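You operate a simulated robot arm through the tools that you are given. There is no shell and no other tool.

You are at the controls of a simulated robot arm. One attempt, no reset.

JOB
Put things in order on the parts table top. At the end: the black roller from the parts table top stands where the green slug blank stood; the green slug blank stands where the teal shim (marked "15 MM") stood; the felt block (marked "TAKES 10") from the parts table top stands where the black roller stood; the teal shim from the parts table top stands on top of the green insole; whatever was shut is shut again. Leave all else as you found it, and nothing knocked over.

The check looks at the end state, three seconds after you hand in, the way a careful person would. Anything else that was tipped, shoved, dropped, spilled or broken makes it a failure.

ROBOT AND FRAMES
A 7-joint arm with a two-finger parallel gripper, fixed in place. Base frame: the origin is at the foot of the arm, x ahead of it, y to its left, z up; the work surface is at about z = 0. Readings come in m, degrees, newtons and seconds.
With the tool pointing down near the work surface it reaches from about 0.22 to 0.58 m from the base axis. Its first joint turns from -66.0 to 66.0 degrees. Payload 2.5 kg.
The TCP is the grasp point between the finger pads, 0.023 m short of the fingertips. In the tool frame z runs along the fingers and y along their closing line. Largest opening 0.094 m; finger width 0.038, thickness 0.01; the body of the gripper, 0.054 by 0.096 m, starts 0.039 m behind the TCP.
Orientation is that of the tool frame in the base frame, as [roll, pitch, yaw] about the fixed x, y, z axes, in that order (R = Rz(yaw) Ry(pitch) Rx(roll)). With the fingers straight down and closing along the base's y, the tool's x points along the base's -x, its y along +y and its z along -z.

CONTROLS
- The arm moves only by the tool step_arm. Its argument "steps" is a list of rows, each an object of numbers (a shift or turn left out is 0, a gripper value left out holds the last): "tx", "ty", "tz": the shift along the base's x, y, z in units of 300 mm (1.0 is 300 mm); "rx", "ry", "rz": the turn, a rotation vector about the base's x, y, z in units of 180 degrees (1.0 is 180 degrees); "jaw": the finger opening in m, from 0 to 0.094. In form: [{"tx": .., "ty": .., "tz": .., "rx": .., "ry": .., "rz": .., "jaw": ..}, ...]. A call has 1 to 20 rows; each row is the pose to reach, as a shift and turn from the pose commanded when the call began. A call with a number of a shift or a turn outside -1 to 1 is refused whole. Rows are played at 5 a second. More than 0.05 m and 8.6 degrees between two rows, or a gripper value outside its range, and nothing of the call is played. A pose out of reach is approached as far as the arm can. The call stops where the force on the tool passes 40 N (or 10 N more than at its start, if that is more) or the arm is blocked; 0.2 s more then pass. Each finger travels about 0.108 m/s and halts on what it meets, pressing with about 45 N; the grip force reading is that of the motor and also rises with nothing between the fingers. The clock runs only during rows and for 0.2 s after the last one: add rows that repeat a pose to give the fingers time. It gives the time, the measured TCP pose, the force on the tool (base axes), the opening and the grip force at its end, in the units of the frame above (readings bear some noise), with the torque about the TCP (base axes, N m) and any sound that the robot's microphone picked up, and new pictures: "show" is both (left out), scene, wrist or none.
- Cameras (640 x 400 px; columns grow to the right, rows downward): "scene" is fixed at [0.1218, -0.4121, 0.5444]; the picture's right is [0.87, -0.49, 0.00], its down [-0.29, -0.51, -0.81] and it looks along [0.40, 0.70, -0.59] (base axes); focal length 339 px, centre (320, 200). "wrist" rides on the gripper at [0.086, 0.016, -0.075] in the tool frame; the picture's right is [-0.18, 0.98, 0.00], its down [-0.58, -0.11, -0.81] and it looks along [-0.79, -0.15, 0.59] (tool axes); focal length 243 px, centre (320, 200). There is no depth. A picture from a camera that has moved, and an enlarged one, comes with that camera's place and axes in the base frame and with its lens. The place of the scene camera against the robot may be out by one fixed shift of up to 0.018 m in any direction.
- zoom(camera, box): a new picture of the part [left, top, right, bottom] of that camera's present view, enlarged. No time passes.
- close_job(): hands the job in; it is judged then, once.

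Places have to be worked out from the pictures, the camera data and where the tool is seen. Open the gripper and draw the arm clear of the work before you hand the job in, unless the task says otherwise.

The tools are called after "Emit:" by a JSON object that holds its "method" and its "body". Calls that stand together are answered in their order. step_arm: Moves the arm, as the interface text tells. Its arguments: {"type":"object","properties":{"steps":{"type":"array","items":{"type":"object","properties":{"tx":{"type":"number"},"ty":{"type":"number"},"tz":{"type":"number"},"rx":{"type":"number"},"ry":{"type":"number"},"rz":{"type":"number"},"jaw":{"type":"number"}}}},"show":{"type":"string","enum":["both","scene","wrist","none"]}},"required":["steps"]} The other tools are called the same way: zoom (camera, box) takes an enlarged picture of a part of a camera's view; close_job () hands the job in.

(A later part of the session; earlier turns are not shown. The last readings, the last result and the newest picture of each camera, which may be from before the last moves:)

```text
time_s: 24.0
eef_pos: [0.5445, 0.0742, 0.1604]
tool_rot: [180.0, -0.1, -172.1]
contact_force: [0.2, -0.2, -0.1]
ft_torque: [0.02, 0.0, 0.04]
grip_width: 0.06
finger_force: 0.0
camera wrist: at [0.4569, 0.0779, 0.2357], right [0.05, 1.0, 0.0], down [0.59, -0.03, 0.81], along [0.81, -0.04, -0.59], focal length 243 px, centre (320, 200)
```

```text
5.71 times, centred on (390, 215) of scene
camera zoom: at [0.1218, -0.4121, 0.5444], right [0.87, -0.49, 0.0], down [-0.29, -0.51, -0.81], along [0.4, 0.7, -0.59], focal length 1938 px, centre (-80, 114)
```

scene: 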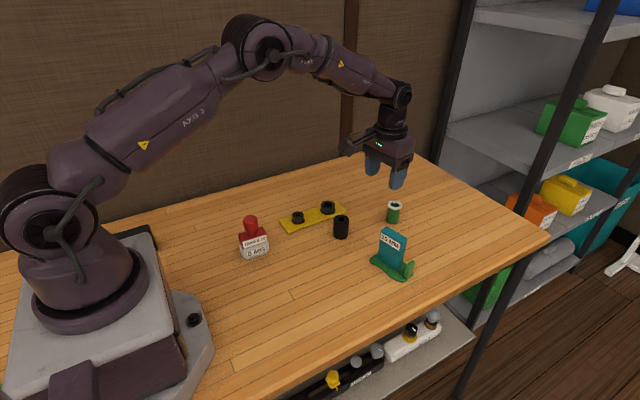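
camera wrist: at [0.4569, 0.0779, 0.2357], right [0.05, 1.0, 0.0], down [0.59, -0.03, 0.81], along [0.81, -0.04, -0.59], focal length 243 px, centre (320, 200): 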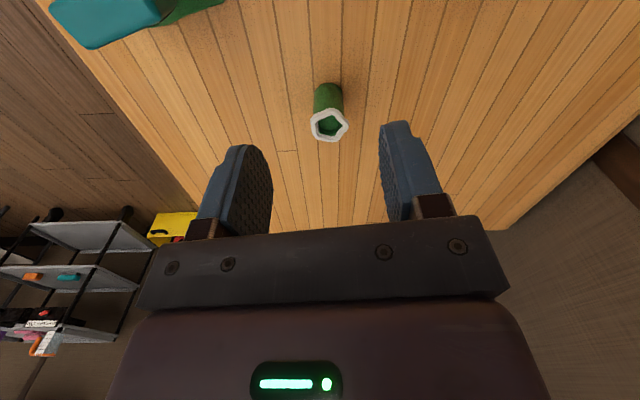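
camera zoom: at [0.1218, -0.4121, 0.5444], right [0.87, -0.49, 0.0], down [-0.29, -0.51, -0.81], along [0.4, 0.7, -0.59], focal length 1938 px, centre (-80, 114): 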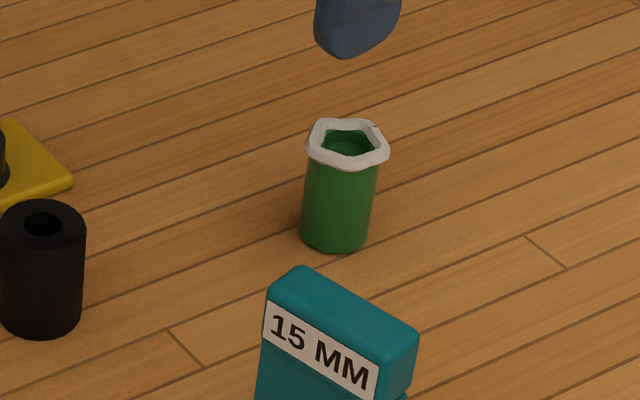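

The slug is at about (0.5955, 0.080), roughly 50 mm tall and 30 mm across. That is just past the straight-down reach, so I'll hover above it with the tool tilted 10° outward about the closing axis and see whether the pose is reached.

Emit:
{"method": "step_arm", "body": {"steps": [{"tx": 0.056, "ty": 0.006, "tz": -0.04, "rx": 0.0025, "ry": -0.0183}, {"tx": 0.112, "ty": 0.012, "tz": -0.09, "rx": 0.005, "ry": -0.0367}, {"tx": 0.168, "ty": 0.0177, "tz": -0.133, "rx": 0.0076, "ry": -0.055}, {"tx": 0.168, "ty": 0.0177, "tz": -0.133, "rx": 0.0076, "ry": -0.055}]}}

Emit:
{"method": "zoom", "body": {"camera": "wrist", "box": [200, 0, 440, 200]}}

```text
time_s: 25.0
eef_pos: [0.5956, 0.0802, 0.1212]
tool_rot: [-179.9, 10.1, -172.1]
contact_force: [-0.1, -0.6, -0.6]
ft_torque: [-0.03, 0.0, -0.01]
grip_width: 0.0599
finger_force: 0.1
camera wrist: at [0.4964, 0.0823, 0.18], right [0.05, 1.0, 0.03], down [0.44, -0.05, 0.9], along [0.9, -0.03, -0.44], focal length 243 px, centre (320, 200)
```

scene: 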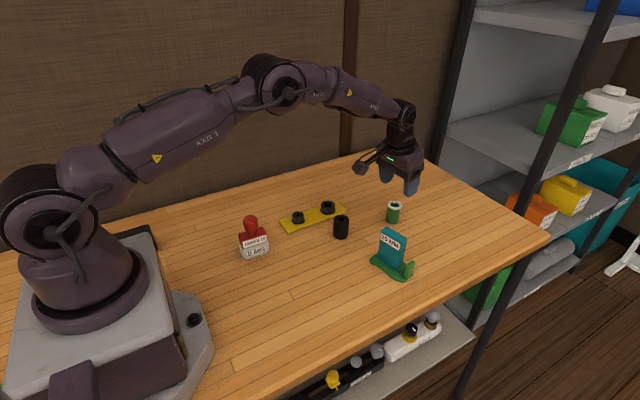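
wrist: 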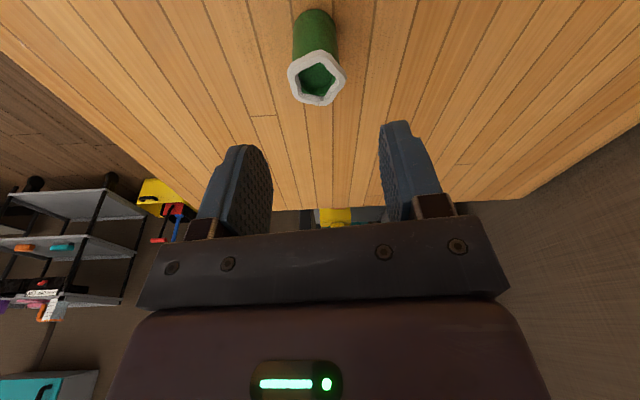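

```text
2.00 times, centred on (320, 100) of wrist
camera zoom: at [0.4964, 0.0823, 0.18], right [0.05, 1.0, 0.03], down [0.44, -0.05, 0.9], along [0.9, -0.03, -0.44], focal length 485 px, centre (320, 400)
```

zoom: 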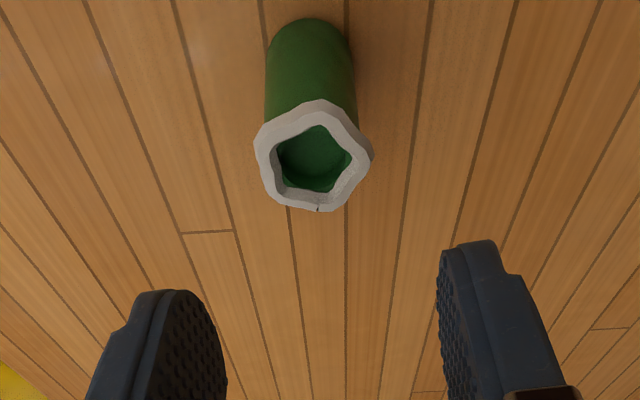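

The pose is reachable with the 10° tilt, and the slug's base re-measures at (0.5956, 0.080). I'll descend straight to z = 0.034.

Emit:
{"method": "step_arm", "body": {"steps": [{"tz": -0.09}, {"tz": -0.18}, {"tz": -0.25}, {"tz": -0.285}, {"tz": -0.285}]}}

Emit:
{"method": "zoom", "body": {"camera": "wrist", "box": [200, 50, 440, 250]}}

Emit:
{"method": "zoom", "body": {"camera": "scene", "box": [330, 160, 450, 250]}}

```text
time_s: 26.2
eef_pos: [0.5946, 0.0796, 0.0352]
tool_rot: [-179.9, 10.0, -172.1]
contact_force: [0.2, -0.5, 0.1]
ft_torque: [-0.02, -0.02, 0.01]
grip_width: 0.0598
finger_force: 0.0
camera wrist: at [0.496, 0.0819, 0.094], right [0.05, 1.0, 0.03], down [0.44, -0.05, 0.9], along [0.9, -0.03, -0.44], focal length 243 px, centre (320, 200)
```

scene: 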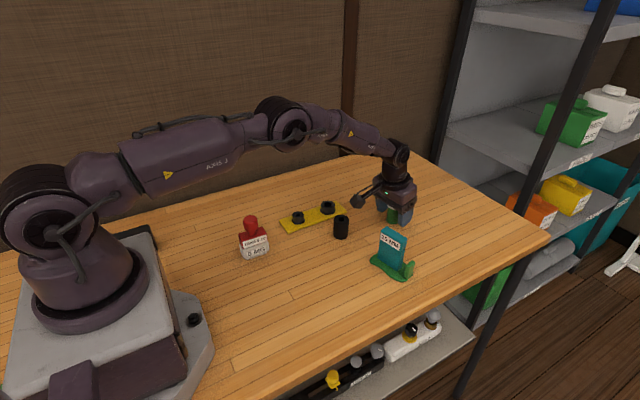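
wrist: 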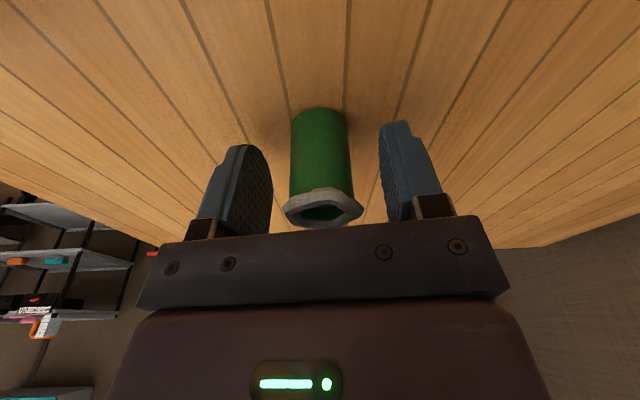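

```text
2.00 times, centred on (320, 150) of wrist
camera zoom: at [0.496, 0.0819, 0.094], right [0.05, 1.0, 0.03], down [0.44, -0.05, 0.9], along [0.9, -0.03, -0.44], focal length 485 px, centre (320, 300)
```

zoom: 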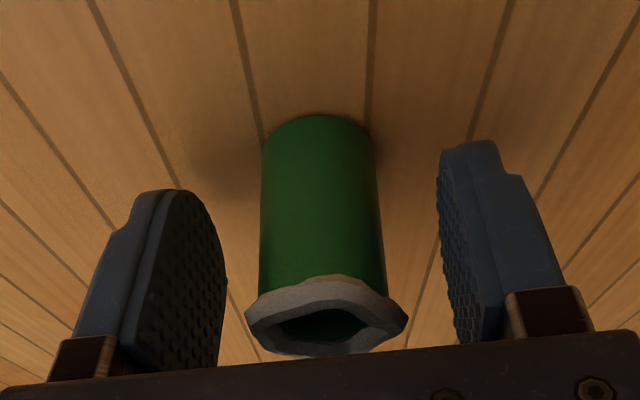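

```text
4.44 times, centred on (390, 205) of scene
camera zoom: at [0.1218, -0.4121, 0.5444], right [0.87, -0.49, 0.0], down [-0.29, -0.51, -0.81], along [0.4, 0.7, -0.59], focal length 1507 px, centre (9, 178)
```

zoom: 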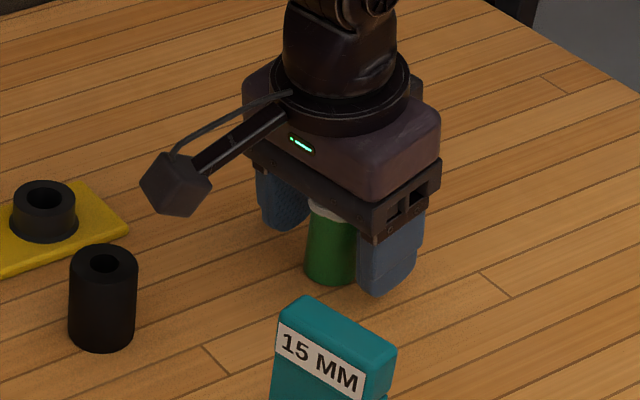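

The slug is centred between the pads. I'll close and lift a couple of centimetres as a test.

Emit:
{"method": "step_arm", "body": {"steps": [{"jaw": 0.04}, {"jaw": 0.0}, {"jaw": 0.0}, {"jaw": 0.0}, {"tz": 0.03, "jaw": 0.0}, {"tz": 0.08, "jaw": 0.0}, {"tz": 0.08, "jaw": 0.0}]}}

Emit:
{"method": "zoom", "body": {"camera": "wrist", "box": [200, 50, 440, 250]}}

Emit:
{"method": "zoom", "body": {"camera": "scene", "box": [330, 160, 450, 250]}}

```text
time_s: 27.8
eef_pos: [0.5955, 0.0789, 0.0599]
tool_rot: [179.9, 10.0, -172.2]
contact_force: [-0.4, -0.4, -0.1]
ft_torque: [0.0, -0.01, -0.01]
grip_width: 0.0286
finger_force: 44.7
camera wrist: at [0.496, 0.0816, 0.1184], right [0.05, 1.0, 0.03], down [0.44, -0.05, 0.89], along [0.89, -0.03, -0.45], focal length 243 px, centre (320, 200)
```

scene: 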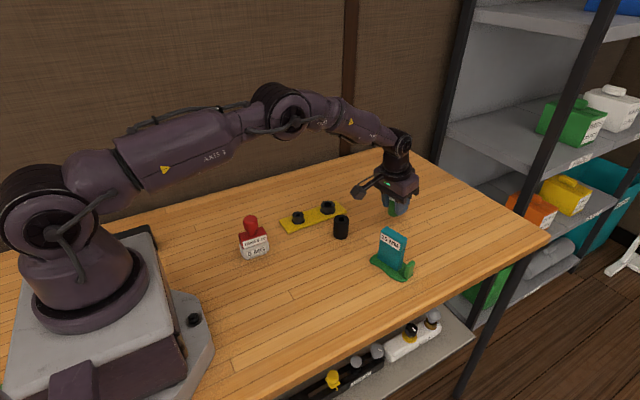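
wrist: 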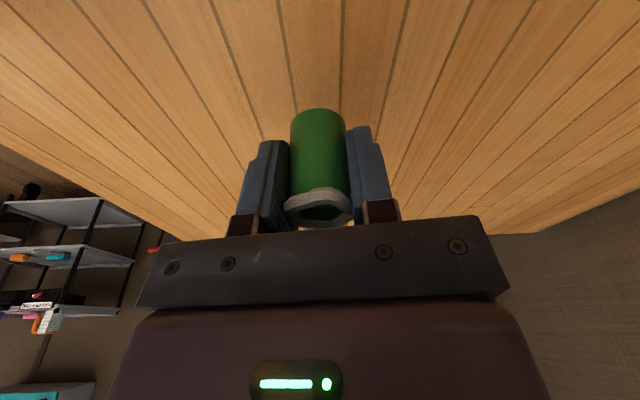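

```text
2.00 times, centred on (320, 150) of wrist
camera zoom: at [0.496, 0.0816, 0.1184], right [0.05, 1.0, 0.03], down [0.44, -0.05, 0.89], along [0.89, -0.03, -0.45], focal length 485 px, centre (320, 300)
```

zoom: 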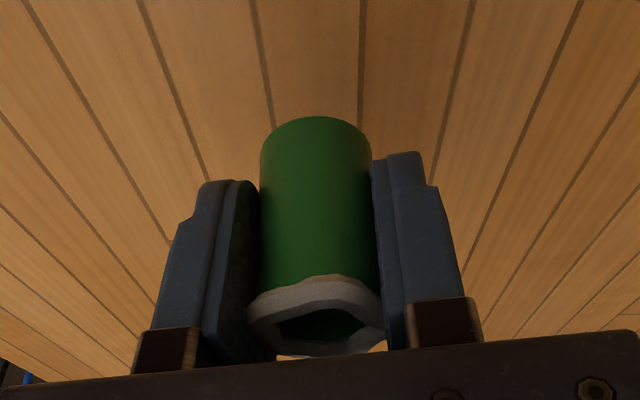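

```text
4.44 times, centred on (390, 205) of scene
camera zoom: at [0.1218, -0.4121, 0.5444], right [0.87, -0.49, 0.0], down [-0.29, -0.51, -0.81], along [0.4, 0.7, -0.59], focal length 1507 px, centre (9, 178)
```

zoom: 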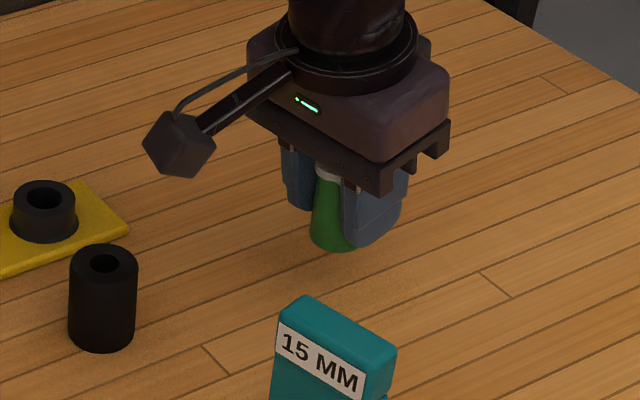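

The slug is held at 28.6 mm width and lifted cleanly. I'll raise it and carry it, keeping the same tilt, to above the shim's old spot at (0.316, 0.038).

Emit:
{"method": "step_arm", "body": {"steps": [{"tz": 0.12}, {"tz": 0.24}, {"tz": 0.338, "tx": -0.05, "ty": -0.008}, {"tz": 0.338, "tx": -0.17, "ty": -0.026}, {"tz": 0.338, "tx": -0.3, "ty": -0.045}, {"tz": 0.338, "tx": -0.43, "ty": -0.065}, {"tz": 0.338, "tx": -0.56, "ty": -0.085}, {"tz": 0.338, "tx": -0.69, "ty": -0.105}, {"tz": 0.338, "tx": -0.82, "ty": -0.125}, {"tz": 0.338, "tx": -0.931, "ty": -0.141}, {"tz": 0.338, "tx": -0.931, "ty": -0.141}]}}

```text
time_s: 30.2
eef_pos: [0.3156, 0.0369, 0.1608]
tool_rot: [179.9, 10.1, -172.1]
contact_force: [-0.2, 0.4, 0.0]
ft_torque: [0.01, 0.01, 0.01]
grip_width: 0.0281
finger_force: 45.1
camera wrist: at [0.2165, 0.039, 0.2199], right [0.05, 1.0, 0.03], down [0.44, -0.05, 0.9], along [0.9, -0.03, -0.44], focal length 243 px, centre (320, 200)
```

scene: 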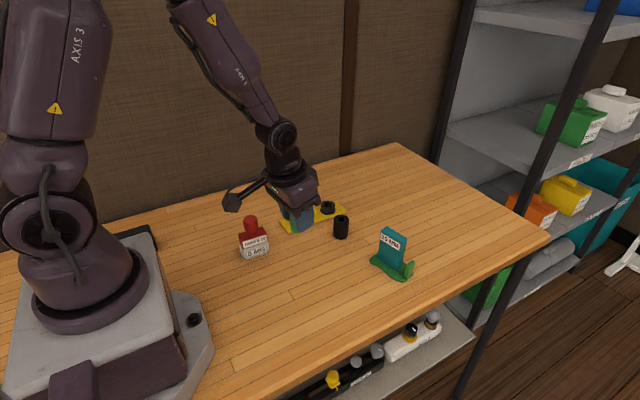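
wrist: 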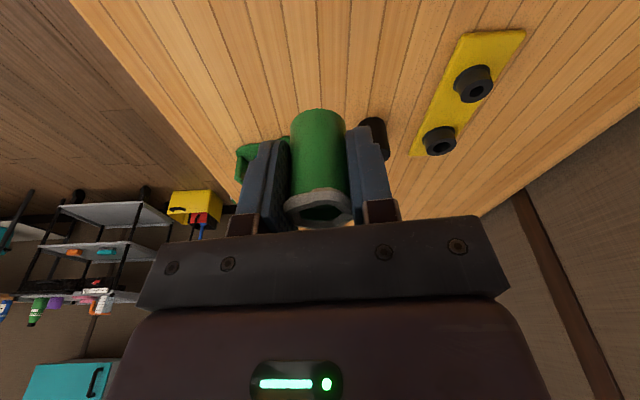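

The slug is above the target spot with the camera clear of the red block. I'll descend to just above the table.

Emit:
{"method": "step_arm", "body": {"steps": [{"tz": -0.1}, {"tz": -0.2}, {"tz": -0.3}, {"tz": -0.37}, {"tz": -0.408}, {"tz": -0.408}]}}

Emit:
{"method": "zoom", "body": {"camera": "scene", "box": [240, 190, 360, 290]}}

```text
time_s: 31.6
eef_pos: [0.3155, 0.0367, 0.0382]
tool_rot: [-180.0, 10.0, -172.3]
contact_force: [-1.4, 0.0, -0.9]
ft_torque: [-0.01, -0.02, 0.03]
grip_width: 0.0283
finger_force: 44.7
camera wrist: at [0.2166, 0.0391, 0.097], right [0.05, 1.0, 0.03], down [0.44, -0.05, 0.9], along [0.9, -0.03, -0.44], focal length 243 px, centre (320, 200)
```

scene: 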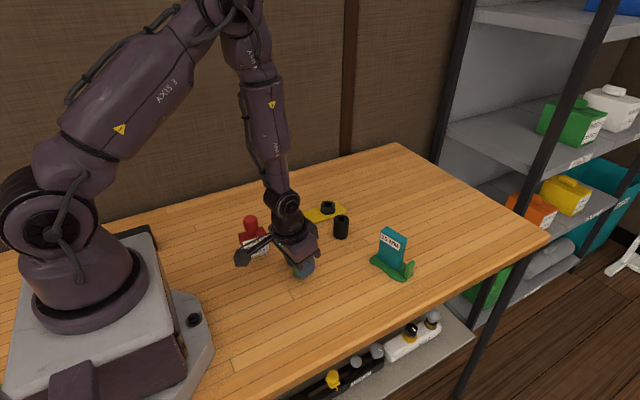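
wrist: 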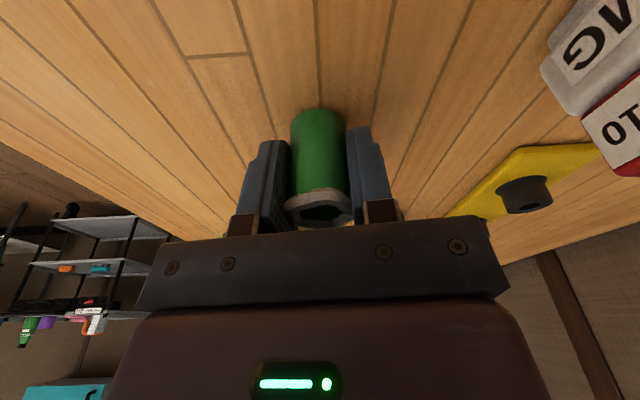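

```text
4.00 times, centred on (300, 240) of scene
camera zoom: at [0.1218, -0.4121, 0.5444], right [0.87, -0.49, 0.0], down [-0.29, -0.51, -0.81], along [0.4, 0.7, -0.59], focal length 1356 px, centre (400, 40)
```

zoom: 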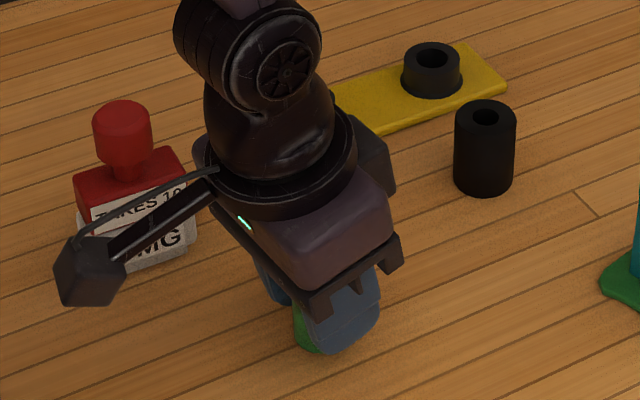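

The slug is about 3 mm above the table. I'll lower it in 1 mm steps until contact.

Emit:
{"method": "step_arm", "body": {"steps": [{"tz": -0.0033}, {"tz": -0.0067}, {"tz": -0.0067}], "show": "none"}}

Emit:
{"method": "step_arm", "body": {"steps": [{"tz": -0.0027}, {"tz": -0.0027}], "show": "none"}}

```text
time_s: 32.4
eef_pos: [0.3159, 0.0376, 0.0353]
tool_rot: [-179.9, 9.9, -172.2]
contact_force: [-0.9, 0.8, -0.1]
ft_torque: [0.04, 0.0, -0.01]
grip_width: 0.0283
finger_force: 45.2
```

```text
time_s: 33.0
eef_pos: [0.3148, 0.037, 0.0346]
tool_rot: [180.0, 10.1, -172.2]
contact_force: [0.1, 0.4, 0.4]
ft_torque: [0.02, 0.02, 0.0]
grip_width: 0.0285
finger_force: 44.9
```

Emit:
{"method": "step_arm", "body": {"steps": [{"tz": -0.0027}, {"tz": -0.0027}], "show": "none"}}

```text
time_s: 33.6
eef_pos: [0.3152, 0.0381, 0.0343]
tool_rot: [180.0, 10.0, -172.1]
contact_force: [-3.5, 0.5, 11.6]
ft_torque: [0.06, 0.1, 0.06]
grip_width: 0.0281
finger_force: 45.2
```

Contact is about 12 N. I'll open the fingers in place, then rise straight up.

Emit:
{"method": "step_arm", "body": {"steps": [{"tz": 0.001}, {"tz": 0.001, "jaw": 0.034}, {"tz": 0.001, "jaw": 0.045}, {"tz": 0.001, "jaw": 0.06}, {"tz": 0.001, "jaw": 0.06}, {"tz": 0.02, "jaw": 0.06}, {"tz": 0.06, "jaw": 0.06}, {"tz": 0.18, "jaw": 0.06}, {"tz": 0.3, "jaw": 0.06}, {"tz": 0.42, "jaw": 0.06}, {"tz": 0.42, "jaw": 0.06}]}}

Emit:
{"method": "zoom", "body": {"camera": "scene", "box": [220, 180, 440, 300]}}

Emit:
{"method": "zoom", "body": {"camera": "wrist", "box": [240, 0, 480, 160]}}

```text
time_s: 36.0
eef_pos: [0.3152, 0.037, 0.1605]
tool_rot: [-180.0, 10.0, -172.1]
contact_force: [-0.4, 0.2, -0.2]
ft_torque: [-0.01, 0.0, -0.01]
grip_width: 0.0601
finger_force: 0.0
camera wrist: at [0.2165, 0.04, 0.22], right [0.05, 1.0, 0.03], down [0.44, -0.05, 0.89], along [0.9, -0.03, -0.45], focal length 243 px, centre (320, 200)
```

scene: 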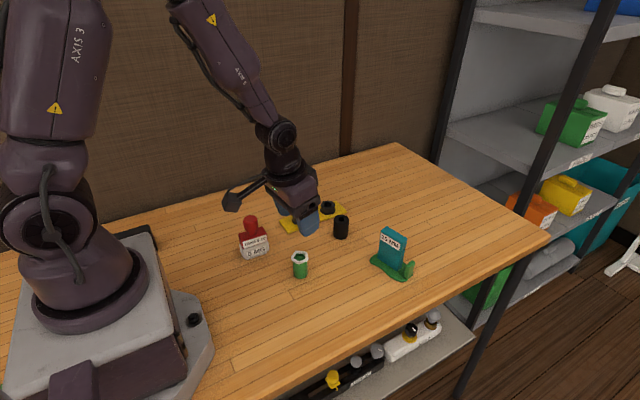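
wrist: 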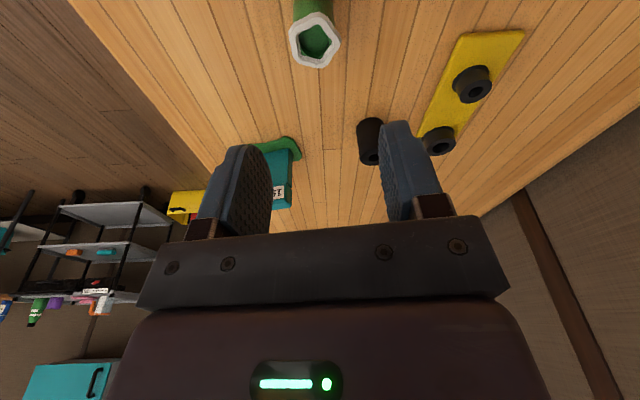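

```text
2.91 times, centred on (330, 240) of scene
camera zoom: at [0.1218, -0.4121, 0.5444], right [0.87, -0.49, 0.0], down [-0.29, -0.51, -0.81], along [0.4, 0.7, -0.59], focal length 986 px, centre (291, 84)
```

zoom: 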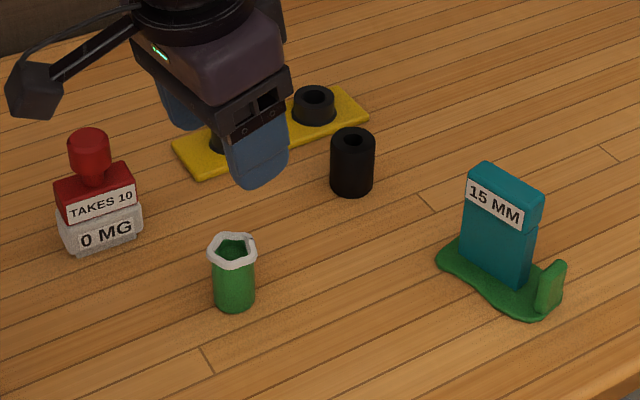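

```text
2.50 times, centred on (360, 80) of wrist
camera zoom: at [0.2165, 0.04, 0.22], right [0.05, 1.0, 0.03], down [0.44, -0.05, 0.89], along [0.9, -0.03, -0.45], focal length 606 px, centre (220, 500)
```

zoom: 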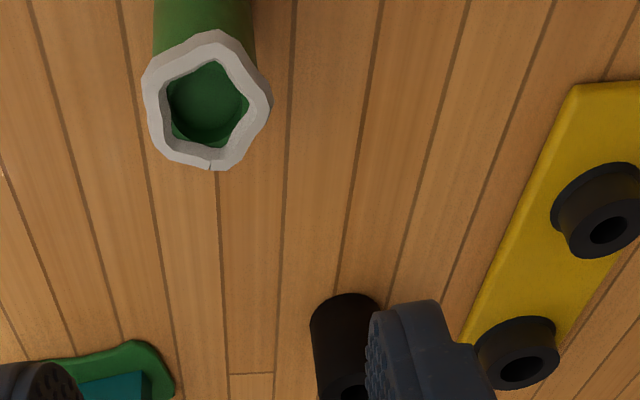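

The slug stands upright where the shim's base was. Next I'll hover over the roller with the same tilt, so it can be set down upright at the far slug spot, and check its position.

Emit:
{"method": "step_arm", "body": {"steps": [{"tx": 0.12, "ty": 0.05}, {"tx": 0.24, "ty": 0.1}, {"tx": 0.36, "ty": 0.155}, {"tx": 0.47, "ty": 0.207, "tz": -0.05}, {"tx": 0.47, "ty": 0.207, "tz": -0.1}, {"tx": 0.47, "ty": 0.207, "tz": -0.1}]}}

Emit:
{"method": "zoom", "body": {"camera": "wrist", "box": [200, 0, 440, 200]}}

```text
time_s: 37.4
eef_pos: [0.4567, 0.0992, 0.1307]
tool_rot: [-180.0, 10.1, -172.1]
contact_force: [-0.2, 0.5, 0.6]
ft_torque: [0.03, 0.01, 0.02]
grip_width: 0.0601
finger_force: 0.0
camera wrist: at [0.3581, 0.102, 0.1895], right [0.05, 1.0, 0.03], down [0.44, -0.05, 0.89], along [0.9, -0.03, -0.45], focal length 243 px, centre (320, 200)
```

scene: 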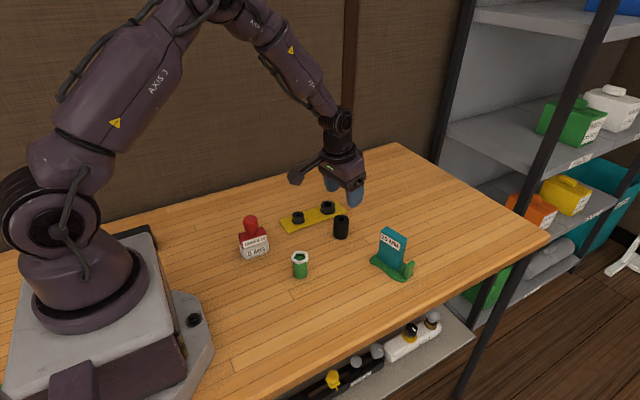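
wrist: 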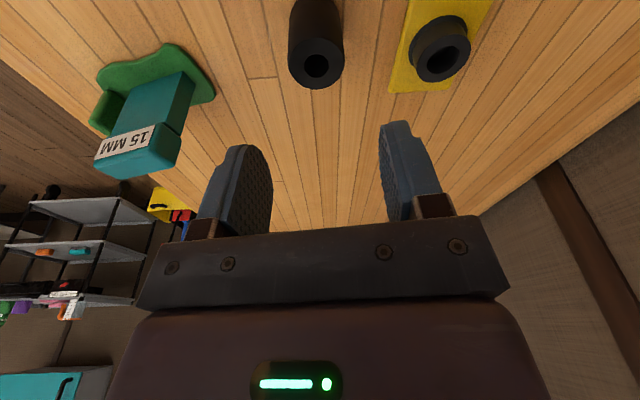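

```text
2.00 times, centred on (320, 100) of wrist
camera zoom: at [0.3581, 0.102, 0.1895], right [0.05, 1.0, 0.03], down [0.44, -0.05, 0.89], along [0.9, -0.03, -0.45], focal length 485 px, centre (320, 400)
```

zoom: 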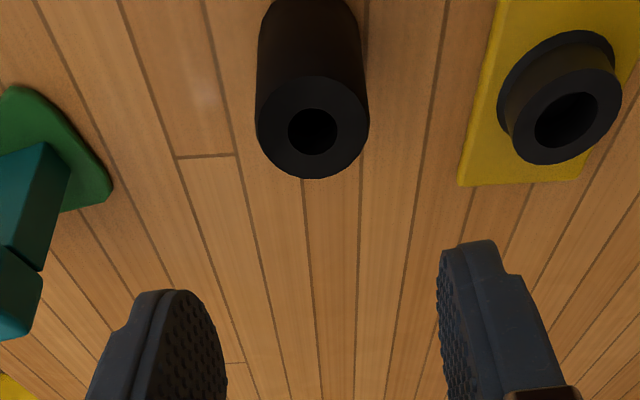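

The roller's top centre is at about (0.455, 0.0995), in line with the tool. I'll descend to z = 0.034.

Emit:
{"method": "step_arm", "body": {"steps": [{"tz": -0.1, "tx": -0.003}, {"tz": -0.2, "tx": -0.003}, {"tz": -0.28, "tx": -0.003}, {"tz": -0.32, "tx": -0.003}, {"tz": -0.32, "tx": -0.003}]}}

Emit:
{"method": "zoom", "body": {"camera": "wrist", "box": [200, 50, 440, 250]}}

Emit:
{"method": "zoom", "body": {"camera": "scene", "box": [280, 160, 400, 250]}}

```text
time_s: 38.6
eef_pos: [0.457, 0.0997, 0.0341]
tool_rot: [-180.0, 10.0, -172.3]
contact_force: [1.2, -0.6, 0.4]
ft_torque: [-0.02, -0.01, 0.0]
grip_width: 0.06
finger_force: 0.1
camera wrist: at [0.3573, 0.1018, 0.0938], right [0.05, 1.0, 0.03], down [0.44, -0.05, 0.9], along [0.9, -0.03, -0.45], focal length 243 px, centre (320, 200)
```

scene: 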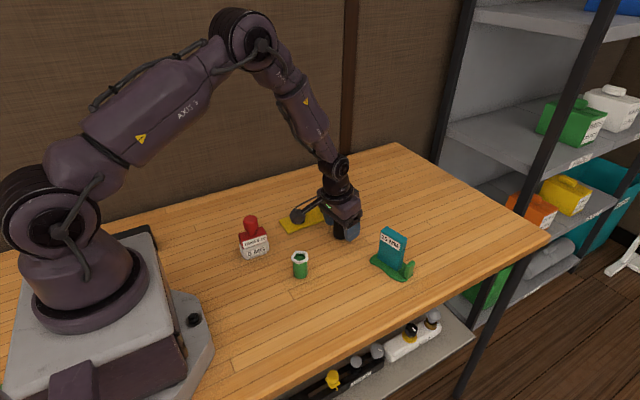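
wrist: 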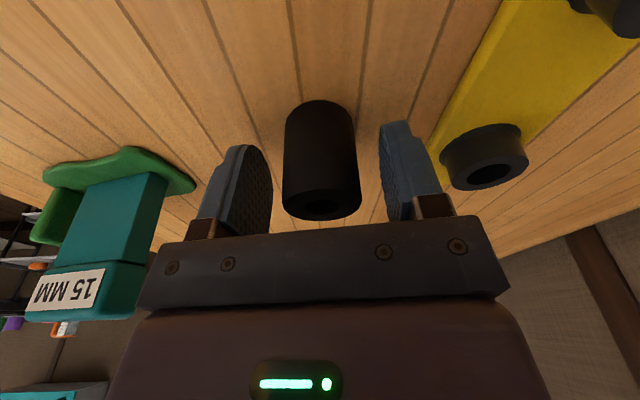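

```text
2.00 times, centred on (320, 150) of wrist
camera zoom: at [0.3573, 0.1018, 0.0938], right [0.05, 1.0, 0.03], down [0.44, -0.05, 0.9], along [0.9, -0.03, -0.45], focal length 485 px, centre (320, 300)
```

zoom: 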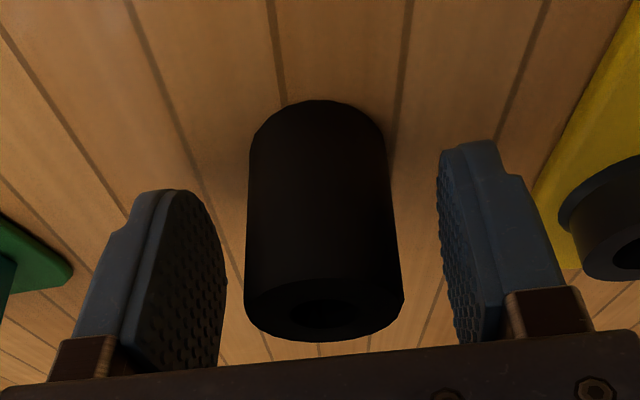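

```text
4.44 times, centred on (340, 205) of scene
camera zoom: at [0.1218, -0.4121, 0.5444], right [0.87, -0.49, 0.0], down [-0.29, -0.51, -0.81], along [0.4, 0.7, -0.59], focal length 1507 px, centre (231, 178)
```

zoom: 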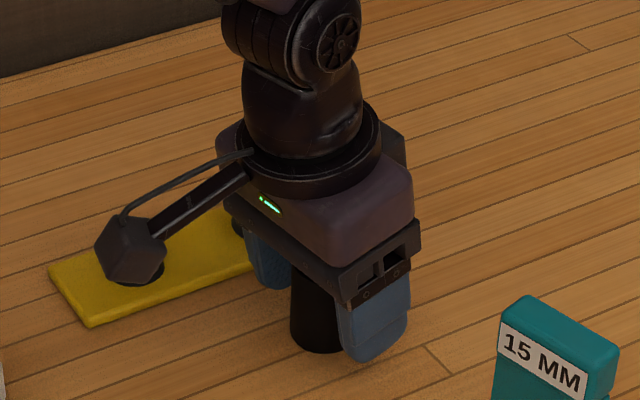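

The roller is centred at about (0.457, 0.100). I'll close on it and lift it a little as a test.

Emit:
{"method": "step_arm", "body": {"steps": [{"jaw": 0.045}, {"jaw": 0.0}, {"jaw": 0.0}, {"jaw": 0.0}, {"tz": 0.03, "jaw": 0.0}, {"tz": 0.08, "jaw": 0.0}, {"tz": 0.08, "jaw": 0.0}]}}

Emit:
{"method": "zoom", "body": {"camera": "wrist", "box": [200, 50, 440, 250]}}

Emit:
{"method": "zoom", "body": {"camera": "scene", "box": [280, 160, 400, 250]}}

```text
time_s: 40.2
eef_pos: [0.4563, 0.0997, 0.0586]
tool_rot: [-180.0, 10.0, -172.2]
contact_force: [-0.4, -0.9, -0.4]
ft_torque: [-0.01, -0.01, 0.0]
grip_width: 0.0351
finger_force: 44.9
camera wrist: at [0.3568, 0.1018, 0.1182], right [0.05, 1.0, 0.03], down [0.44, -0.05, 0.89], along [0.9, -0.03, -0.45], focal length 243 px, centre (320, 200)
```

scene: 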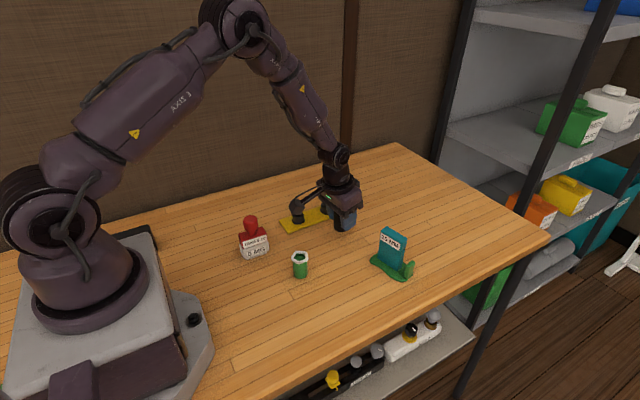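
wrist: 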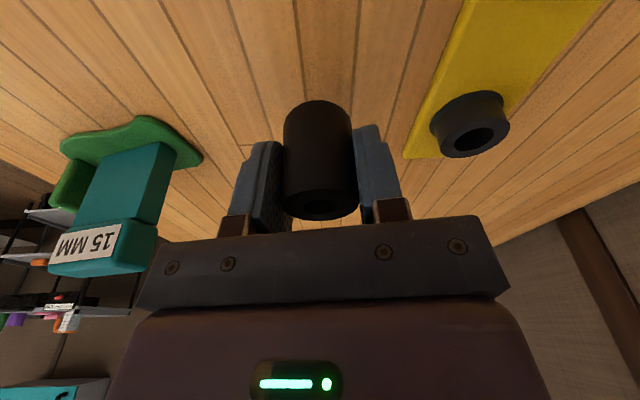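

```text
2.00 times, centred on (320, 150) of wrist
camera zoom: at [0.3568, 0.1018, 0.1182], right [0.05, 1.0, 0.03], down [0.44, -0.05, 0.89], along [0.9, -0.03, -0.45], focal length 485 px, centre (320, 300)
```

zoom: 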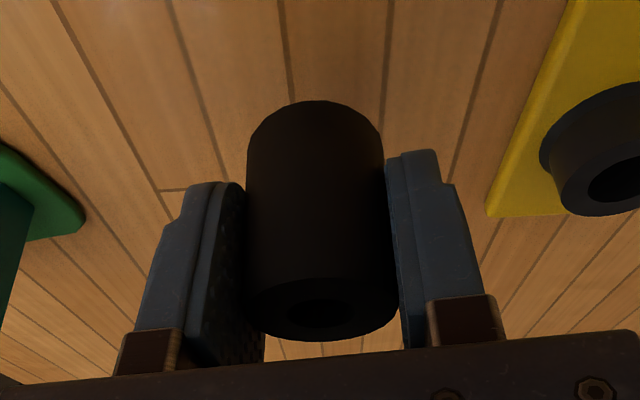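

```text
4.44 times, centred on (340, 205) of scene
camera zoom: at [0.1218, -0.4121, 0.5444], right [0.87, -0.49, 0.0], down [-0.29, -0.51, -0.81], along [0.4, 0.7, -0.59], focal length 1507 px, centre (231, 178)
```

zoom: 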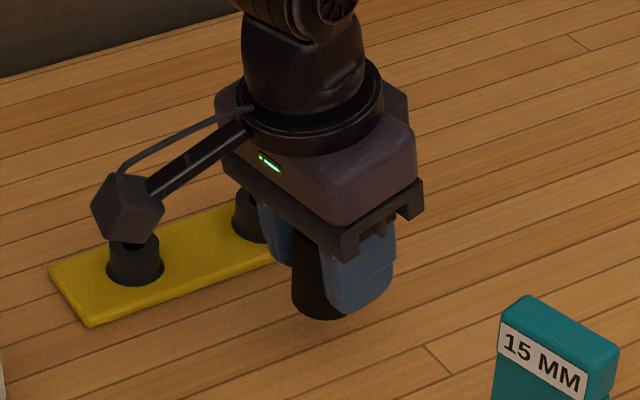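

The roller is held at 35 mm width. I'll lift it, move out to (0.595, 0.080) and come down to just above the table.

Emit:
{"method": "step_arm", "body": {"steps": [{"tz": 0.1}, {"tz": 0.17}, {"tz": 0.17, "tx": 0.12, "ty": -0.017}, {"tz": 0.17, "tx": 0.24, "ty": -0.034}, {"tz": 0.17, "tx": 0.36, "ty": -0.052}, {"tz": 0.17, "tx": 0.4627, "ty": -0.067}, {"tz": 0.1, "tx": 0.4627, "ty": -0.067}, {"tz": 0.0, "tx": 0.4627, "ty": -0.067}, {"tz": -0.05, "tx": 0.4627, "ty": -0.067}, {"tz": -0.07, "tx": 0.4627, "ty": -0.067}, {"tz": -0.07, "tx": 0.4627, "ty": -0.067}]}}

Emit:
{"method": "zoom", "body": {"camera": "scene", "box": [330, 160, 450, 250]}}

```text
time_s: 42.6
eef_pos: [0.5943, 0.0796, 0.0382]
tool_rot: [-179.8, 10.0, -172.2]
contact_force: [0.6, -0.3, -0.7]
ft_torque: [0.0, 0.01, -0.02]
grip_width: 0.0345
finger_force: 44.6
camera wrist: at [0.4957, 0.0815, 0.0966], right [0.05, 1.0, 0.03], down [0.44, -0.05, 0.9], along [0.9, -0.03, -0.44], focal length 243 px, centre (320, 200)
```

scene: 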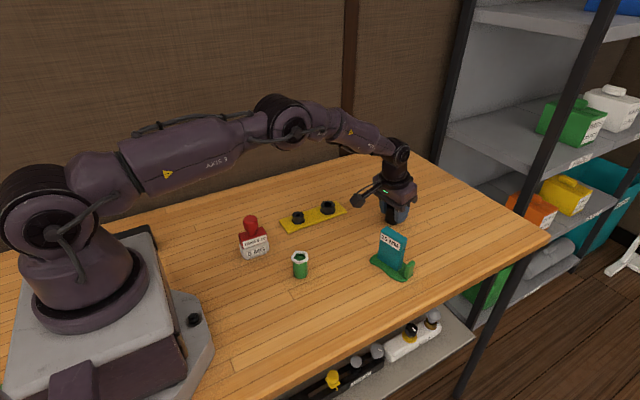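
wrist: 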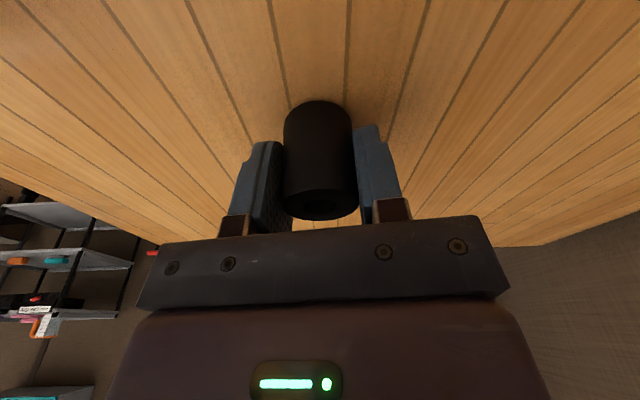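

```text
4.44 times, centred on (390, 205) of scene
camera zoom: at [0.1218, -0.4121, 0.5444], right [0.87, -0.49, 0.0], down [-0.29, -0.51, -0.81], along [0.4, 0.7, -0.59], focal length 1507 px, centre (9, 178)
```

zoom: 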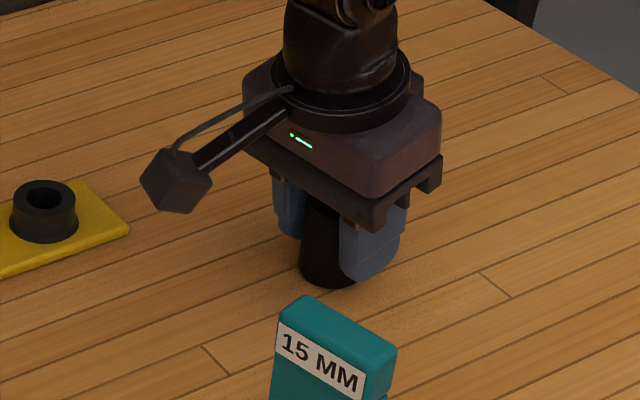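

The roller is above the slug's old spot, about 3 mm up. I'll lower it in small steps.

Emit:
{"method": "step_arm", "body": {"steps": [{"tz": -0.0033}, {"tz": -0.008}, {"tz": -0.008}], "show": "none"}}

Emit:
{"method": "step_arm", "body": {"steps": [{"tz": -0.0027}, {"tz": -0.0027}], "show": "none"}}

```text
time_s: 43.4
eef_pos: [0.5935, 0.0802, 0.035]
tool_rot: [180.0, 10.0, -172.3]
contact_force: [0.3, 0.4, -1.0]
ft_torque: [-0.02, -0.02, -0.02]
grip_width: 0.0346
finger_force: 45.6
```

```text
time_s: 44.0
eef_pos: [0.5959, 0.0789, 0.0359]
tool_rot: [-179.9, 10.0, -172.2]
contact_force: [-5.9, -1.8, 7.8]
ft_torque: [-0.06, 0.1, -0.07]
grip_width: 0.0344
finger_force: 45.4
```

Contact is made at about 8 N. I'll release and rise straight up.

Emit:
{"method": "step_arm", "body": {"steps": [{"tz": 0.0}, {"jaw": 0.04}, {"jaw": 0.05}, {"jaw": 0.062}, {"jaw": 0.062}, {"tz": 0.02}, {"tz": 0.06}, {"tz": 0.18}, {"tz": 0.3}, {"tz": 0.42}, {"tz": 0.42}]}}

Emit:
{"method": "zoom", "body": {"camera": "scene", "box": [340, 180, 440, 250]}}

Emit:
{"method": "zoom", "body": {"camera": "wrist", "box": [200, 0, 440, 200]}}

```text
time_s: 46.4
eef_pos: [0.594, 0.0799, 0.1613]
tool_rot: [179.9, 10.0, -172.2]
contact_force: [-0.4, 0.1, -0.1]
ft_torque: [-0.01, 0.01, 0.0]
grip_width: 0.062
finger_force: 0.0
camera wrist: at [0.4952, 0.0815, 0.2205], right [0.05, 1.0, 0.03], down [0.44, -0.05, 0.89], along [0.9, -0.03, -0.45], focal length 243 px, centre (320, 200)
```

scene: 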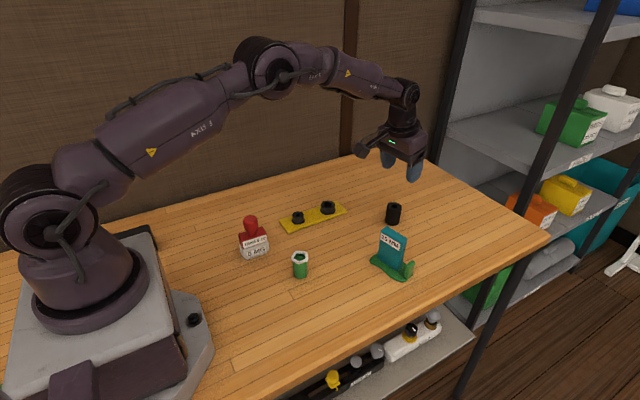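
wrist: 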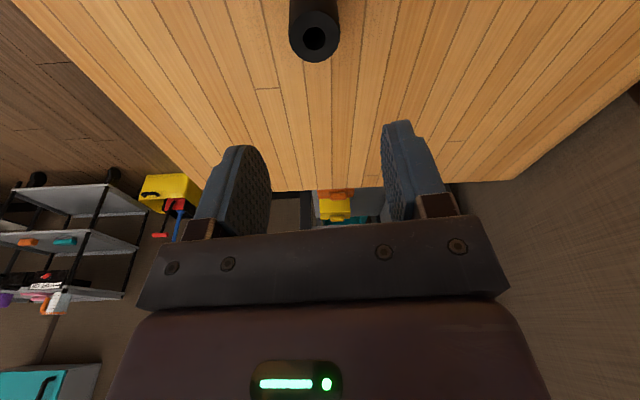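

```text
5.71 times, centred on (390, 215) of scene
camera zoom: at [0.1218, -0.4121, 0.5444], right [0.87, -0.49, 0.0], down [-0.29, -0.51, -0.81], along [0.4, 0.7, -0.59], focal length 1938 px, centre (-80, 114)
```

zoom: 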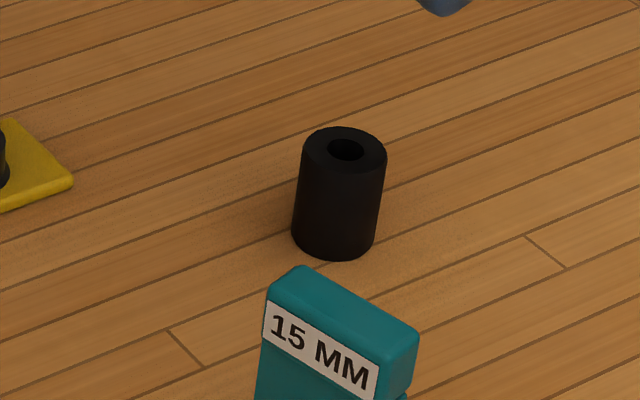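

```text
2.00 times, centred on (320, 100) of wrist
camera zoom: at [0.4952, 0.0815, 0.2205], right [0.05, 1.0, 0.03], down [0.44, -0.05, 0.89], along [0.9, -0.03, -0.45], focal length 485 px, centre (320, 400)
```

zoom: 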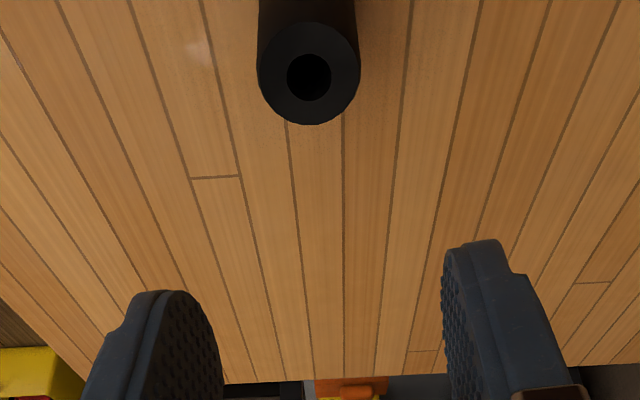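

The roller stands upright at the slug's old spot. Now the red block: I'll straighten the tool while pulling back at safe height so I can look closely at it.

Emit:
{"method": "step_arm", "body": {"steps": [{"tx": -0.08, "tz": 0.05, "rx": -0.0025, "ry": 0.018}, {"tx": -0.2, "tz": 0.1, "rx": -0.005, "ry": 0.037}, {"tx": -0.33, "tz": 0.15, "rx": -0.0076, "ry": 0.055}, {"tx": -0.46, "tz": 0.15, "rx": -0.0076, "ry": 0.055}, {"tx": -0.59, "tz": 0.15, "rx": -0.0076, "ry": 0.055}, {"tx": -0.72, "tz": 0.15, "rx": -0.0076, "ry": 0.055}, {"tx": -0.85, "tz": 0.15, "rx": -0.0076, "ry": 0.055}, {"tx": -0.85, "tz": 0.15, "rx": -0.0076, "ry": 0.055}], "show": "none"}}

```text
time_s: 48.2
eef_pos: [0.3375, 0.0789, 0.2047]
tool_rot: [-179.9, 0.0, -172.2]
contact_force: [0.4, 0.2, -0.5]
ft_torque: [-0.01, -0.02, -0.02]
grip_width: 0.0619
finger_force: 0.1
```

The tool is vertical again. I'll turn it so the wrist camera faces the red block from the front at fairly close range.

Emit:
{"method": "step_arm", "body": {"steps": [{"tx": -0.018, "ty": -0.017, "tz": -0.015, "rz": 0.043}, {"tx": -0.036, "ty": -0.034, "tz": -0.03, "rz": 0.086}, {"tx": -0.054, "ty": -0.05, "tz": -0.045, "rz": 0.129}, {"tx": -0.072, "ty": -0.067, "tz": -0.06, "rz": 0.172}, {"tx": -0.09, "ty": -0.084, "tz": -0.075, "rz": 0.215}, {"tx": -0.108, "ty": -0.1, "tz": -0.09, "rz": 0.258}, {"tx": -0.126, "ty": -0.117, "tz": -0.105, "rz": 0.301}, {"tx": -0.144, "ty": -0.134, "tz": -0.12, "rz": 0.344}, {"tx": -0.162, "ty": -0.15, "tz": -0.135, "rz": 0.387}, {"tx": -0.183, "ty": -0.167, "tz": -0.15, "rz": 0.428}, {"tx": -0.183, "ty": -0.167, "tz": -0.15, "rz": 0.428}]}}

Emit:
{"method": "zoom", "body": {"camera": "wrist", "box": [230, 60, 430, 220]}}

```text
time_s: 50.6
eef_pos: [0.2851, 0.0299, 0.1603]
tool_rot: [179.9, 0.0, -95.0]
contact_force: [0.3, 0.2, 0.0]
ft_torque: [-0.03, 0.02, 0.01]
grip_width: 0.0619
finger_force: 0.0
camera wrist: at [0.2612, -0.0559, 0.2357], right [-0.96, 0.27, 0.0], down [0.16, 0.57, 0.81], along [0.22, 0.78, -0.59], focal length 243 px, centre (320, 200)
```

scene: 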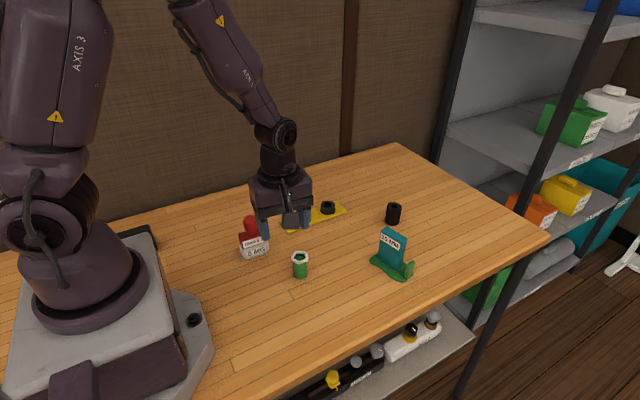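
wrist: 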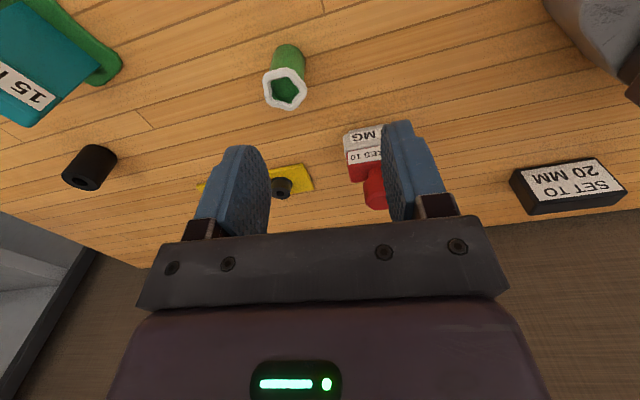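

```text
2.50 times, centred on (330, 140) of wrist
camera zoom: at [0.2612, -0.0559, 0.2357], right [-0.96, 0.27, 0.0], down [0.16, 0.57, 0.81], along [0.22, 0.78, -0.59], focal length 606 px, centre (295, 350)
```

zoom: 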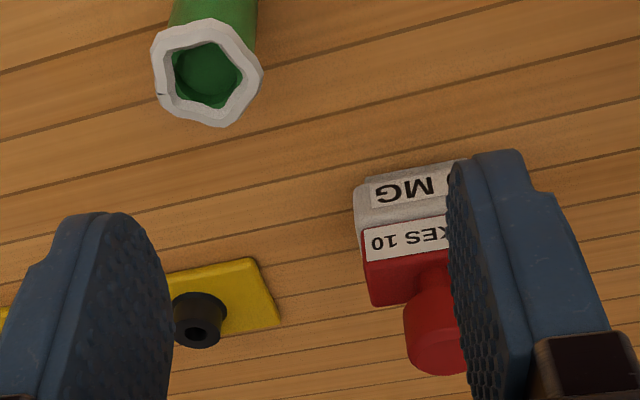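

The right finger hides part of the block, so I'll shift the tool 4 cm in -x.

Emit:
{"method": "step_arm", "body": {"steps": [{"tx": -0.06, "jaw": 0.094}, {"tx": -0.12, "jaw": 0.094}, {"tx": -0.12, "jaw": 0.094}], "show": "wrist"}}

Emit:
{"method": "zoom", "body": {"camera": "wrist", "box": [250, 80, 410, 220]}}

```text
time_s: 51.4
eef_pos: [0.2472, 0.0286, 0.1593]
tool_rot: [-180.0, 0.0, -95.2]
contact_force: [0.0, -0.7, 0.3]
ft_torque: [-0.01, -0.01, -0.04]
grip_width: 0.0939
finger_force: 0.0
camera wrist: at [0.2247, -0.0561, 0.235], right [-0.96, 0.27, 0.0], down [0.16, 0.57, 0.81], along [0.22, 0.78, -0.59], focal length 243 px, centre (320, 200)
```

wrist: 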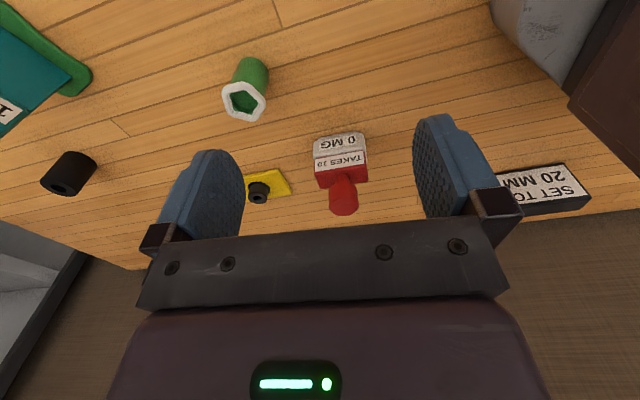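

```text
2.86 times, centred on (330, 150) of wrist
camera zoom: at [0.2247, -0.0561, 0.235], right [-0.96, 0.27, 0.0], down [0.16, 0.57, 0.81], along [0.22, 0.78, -0.59], focal length 693 px, centre (291, 343)
```

zoom: 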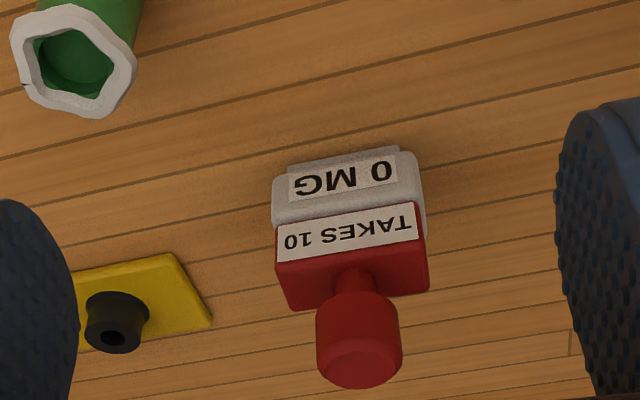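

The red block with its knob and the grey "0 MG" base looks like a single stamp-like piece. It is centred at about (0.255, 0.1445), the red part about 54 x 30 mm with its top at z ≈ 0.056, and the knob top at about 0.098. I'll hover above it at matching yaw.

Emit:
{"method": "step_arm", "body": {"steps": [{"tz": 0.03, "rz": -0.04, "jaw": 0.07}, {"tz": 0.05, "ty": 0.03, "rz": -0.08}, {"tz": 0.05, "ty": 0.065, "rz": -0.12}, {"tz": 0.05, "ty": 0.1, "rz": -0.16}, {"tz": 0.05, "ty": 0.135, "rz": -0.2}, {"tz": 0.05, "ty": 0.17, "rz": -0.24}, {"tz": 0.05, "ty": 0.205, "rz": -0.28}, {"tz": 0.05, "ty": 0.24, "rz": -0.32}, {"tz": 0.05, "ty": 0.275, "rz": -0.36}, {"tz": 0.05, "tx": 0.01, "ty": 0.31, "rz": -0.4}, {"tz": 0.05, "tx": 0.021, "ty": 0.345, "rz": -0.44}, {"tz": 0.05, "tx": 0.021, "ty": 0.382, "rz": -0.483}, {"tz": 0.05, "tx": 0.021, "ty": 0.382, "rz": -0.483}]}}

Emit:
{"method": "zoom", "body": {"camera": "wrist", "box": [220, 0, 420, 160]}}

Emit:
{"method": "zoom", "body": {"camera": "scene", "box": [200, 160, 320, 270]}}

```text
time_s: 54.2
eef_pos: [0.2539, 0.1422, 0.1753]
tool_rot: [179.9, 0.0, 177.8]
contact_force: [0.0, -0.5, -0.1]
ft_torque: [0.01, 0.0, -0.01]
grip_width: 0.0698
finger_force: 0.1
camera wrist: at [0.1696, 0.163, 0.2502], right [0.22, 0.97, 0.0], down [0.58, -0.13, 0.81], along [0.79, -0.18, -0.59], focal length 243 px, centre (320, 200)
```

scene: 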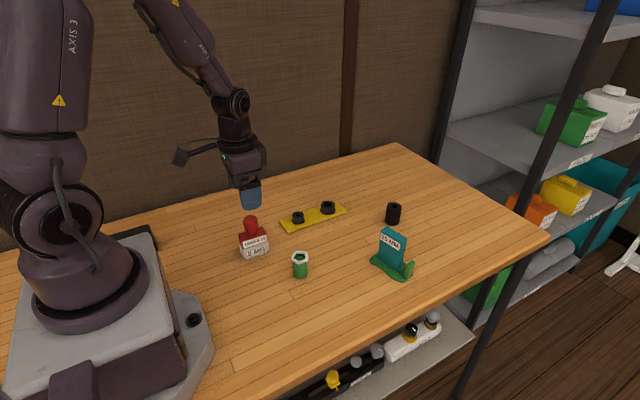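
wrist: 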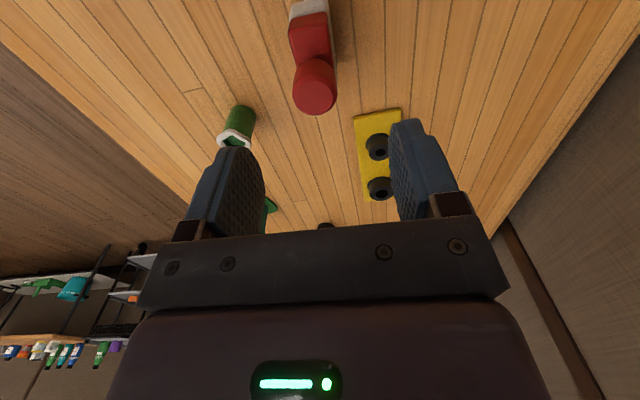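

```text
2.50 times, centred on (320, 80) of wrist
camera zoom: at [0.1696, 0.163, 0.2502], right [0.22, 0.97, 0.0], down [0.58, -0.13, 0.81], along [0.79, -0.18, -0.59], focal length 606 px, centre (320, 500)
```

zoom: 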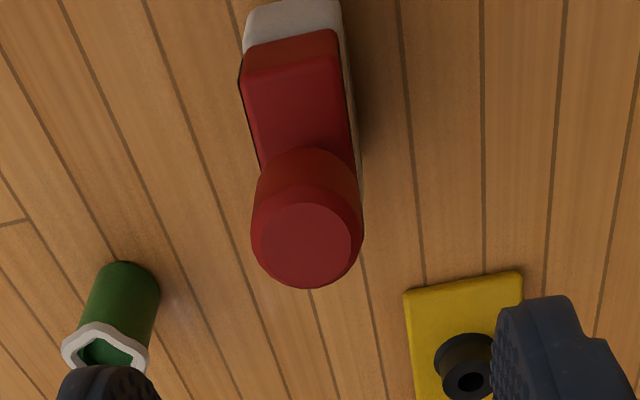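

```text
3.64 times, centred on (260, 215) of scene
camera zoom: at [0.1218, -0.4121, 0.5444], right [0.87, -0.49, 0.0], down [-0.29, -0.51, -0.81], along [0.4, 0.7, -0.59], focal length 1233 px, centre (538, 146)
```

zoom: 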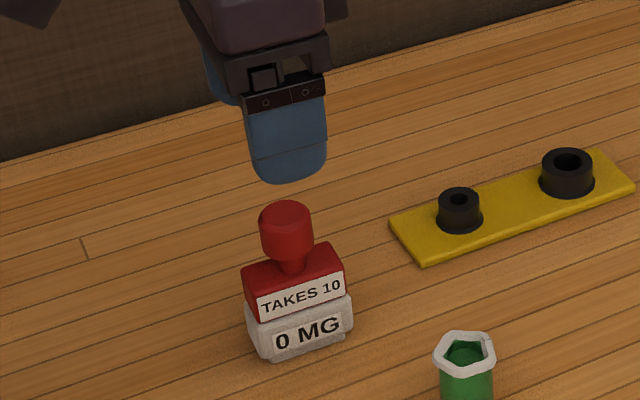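

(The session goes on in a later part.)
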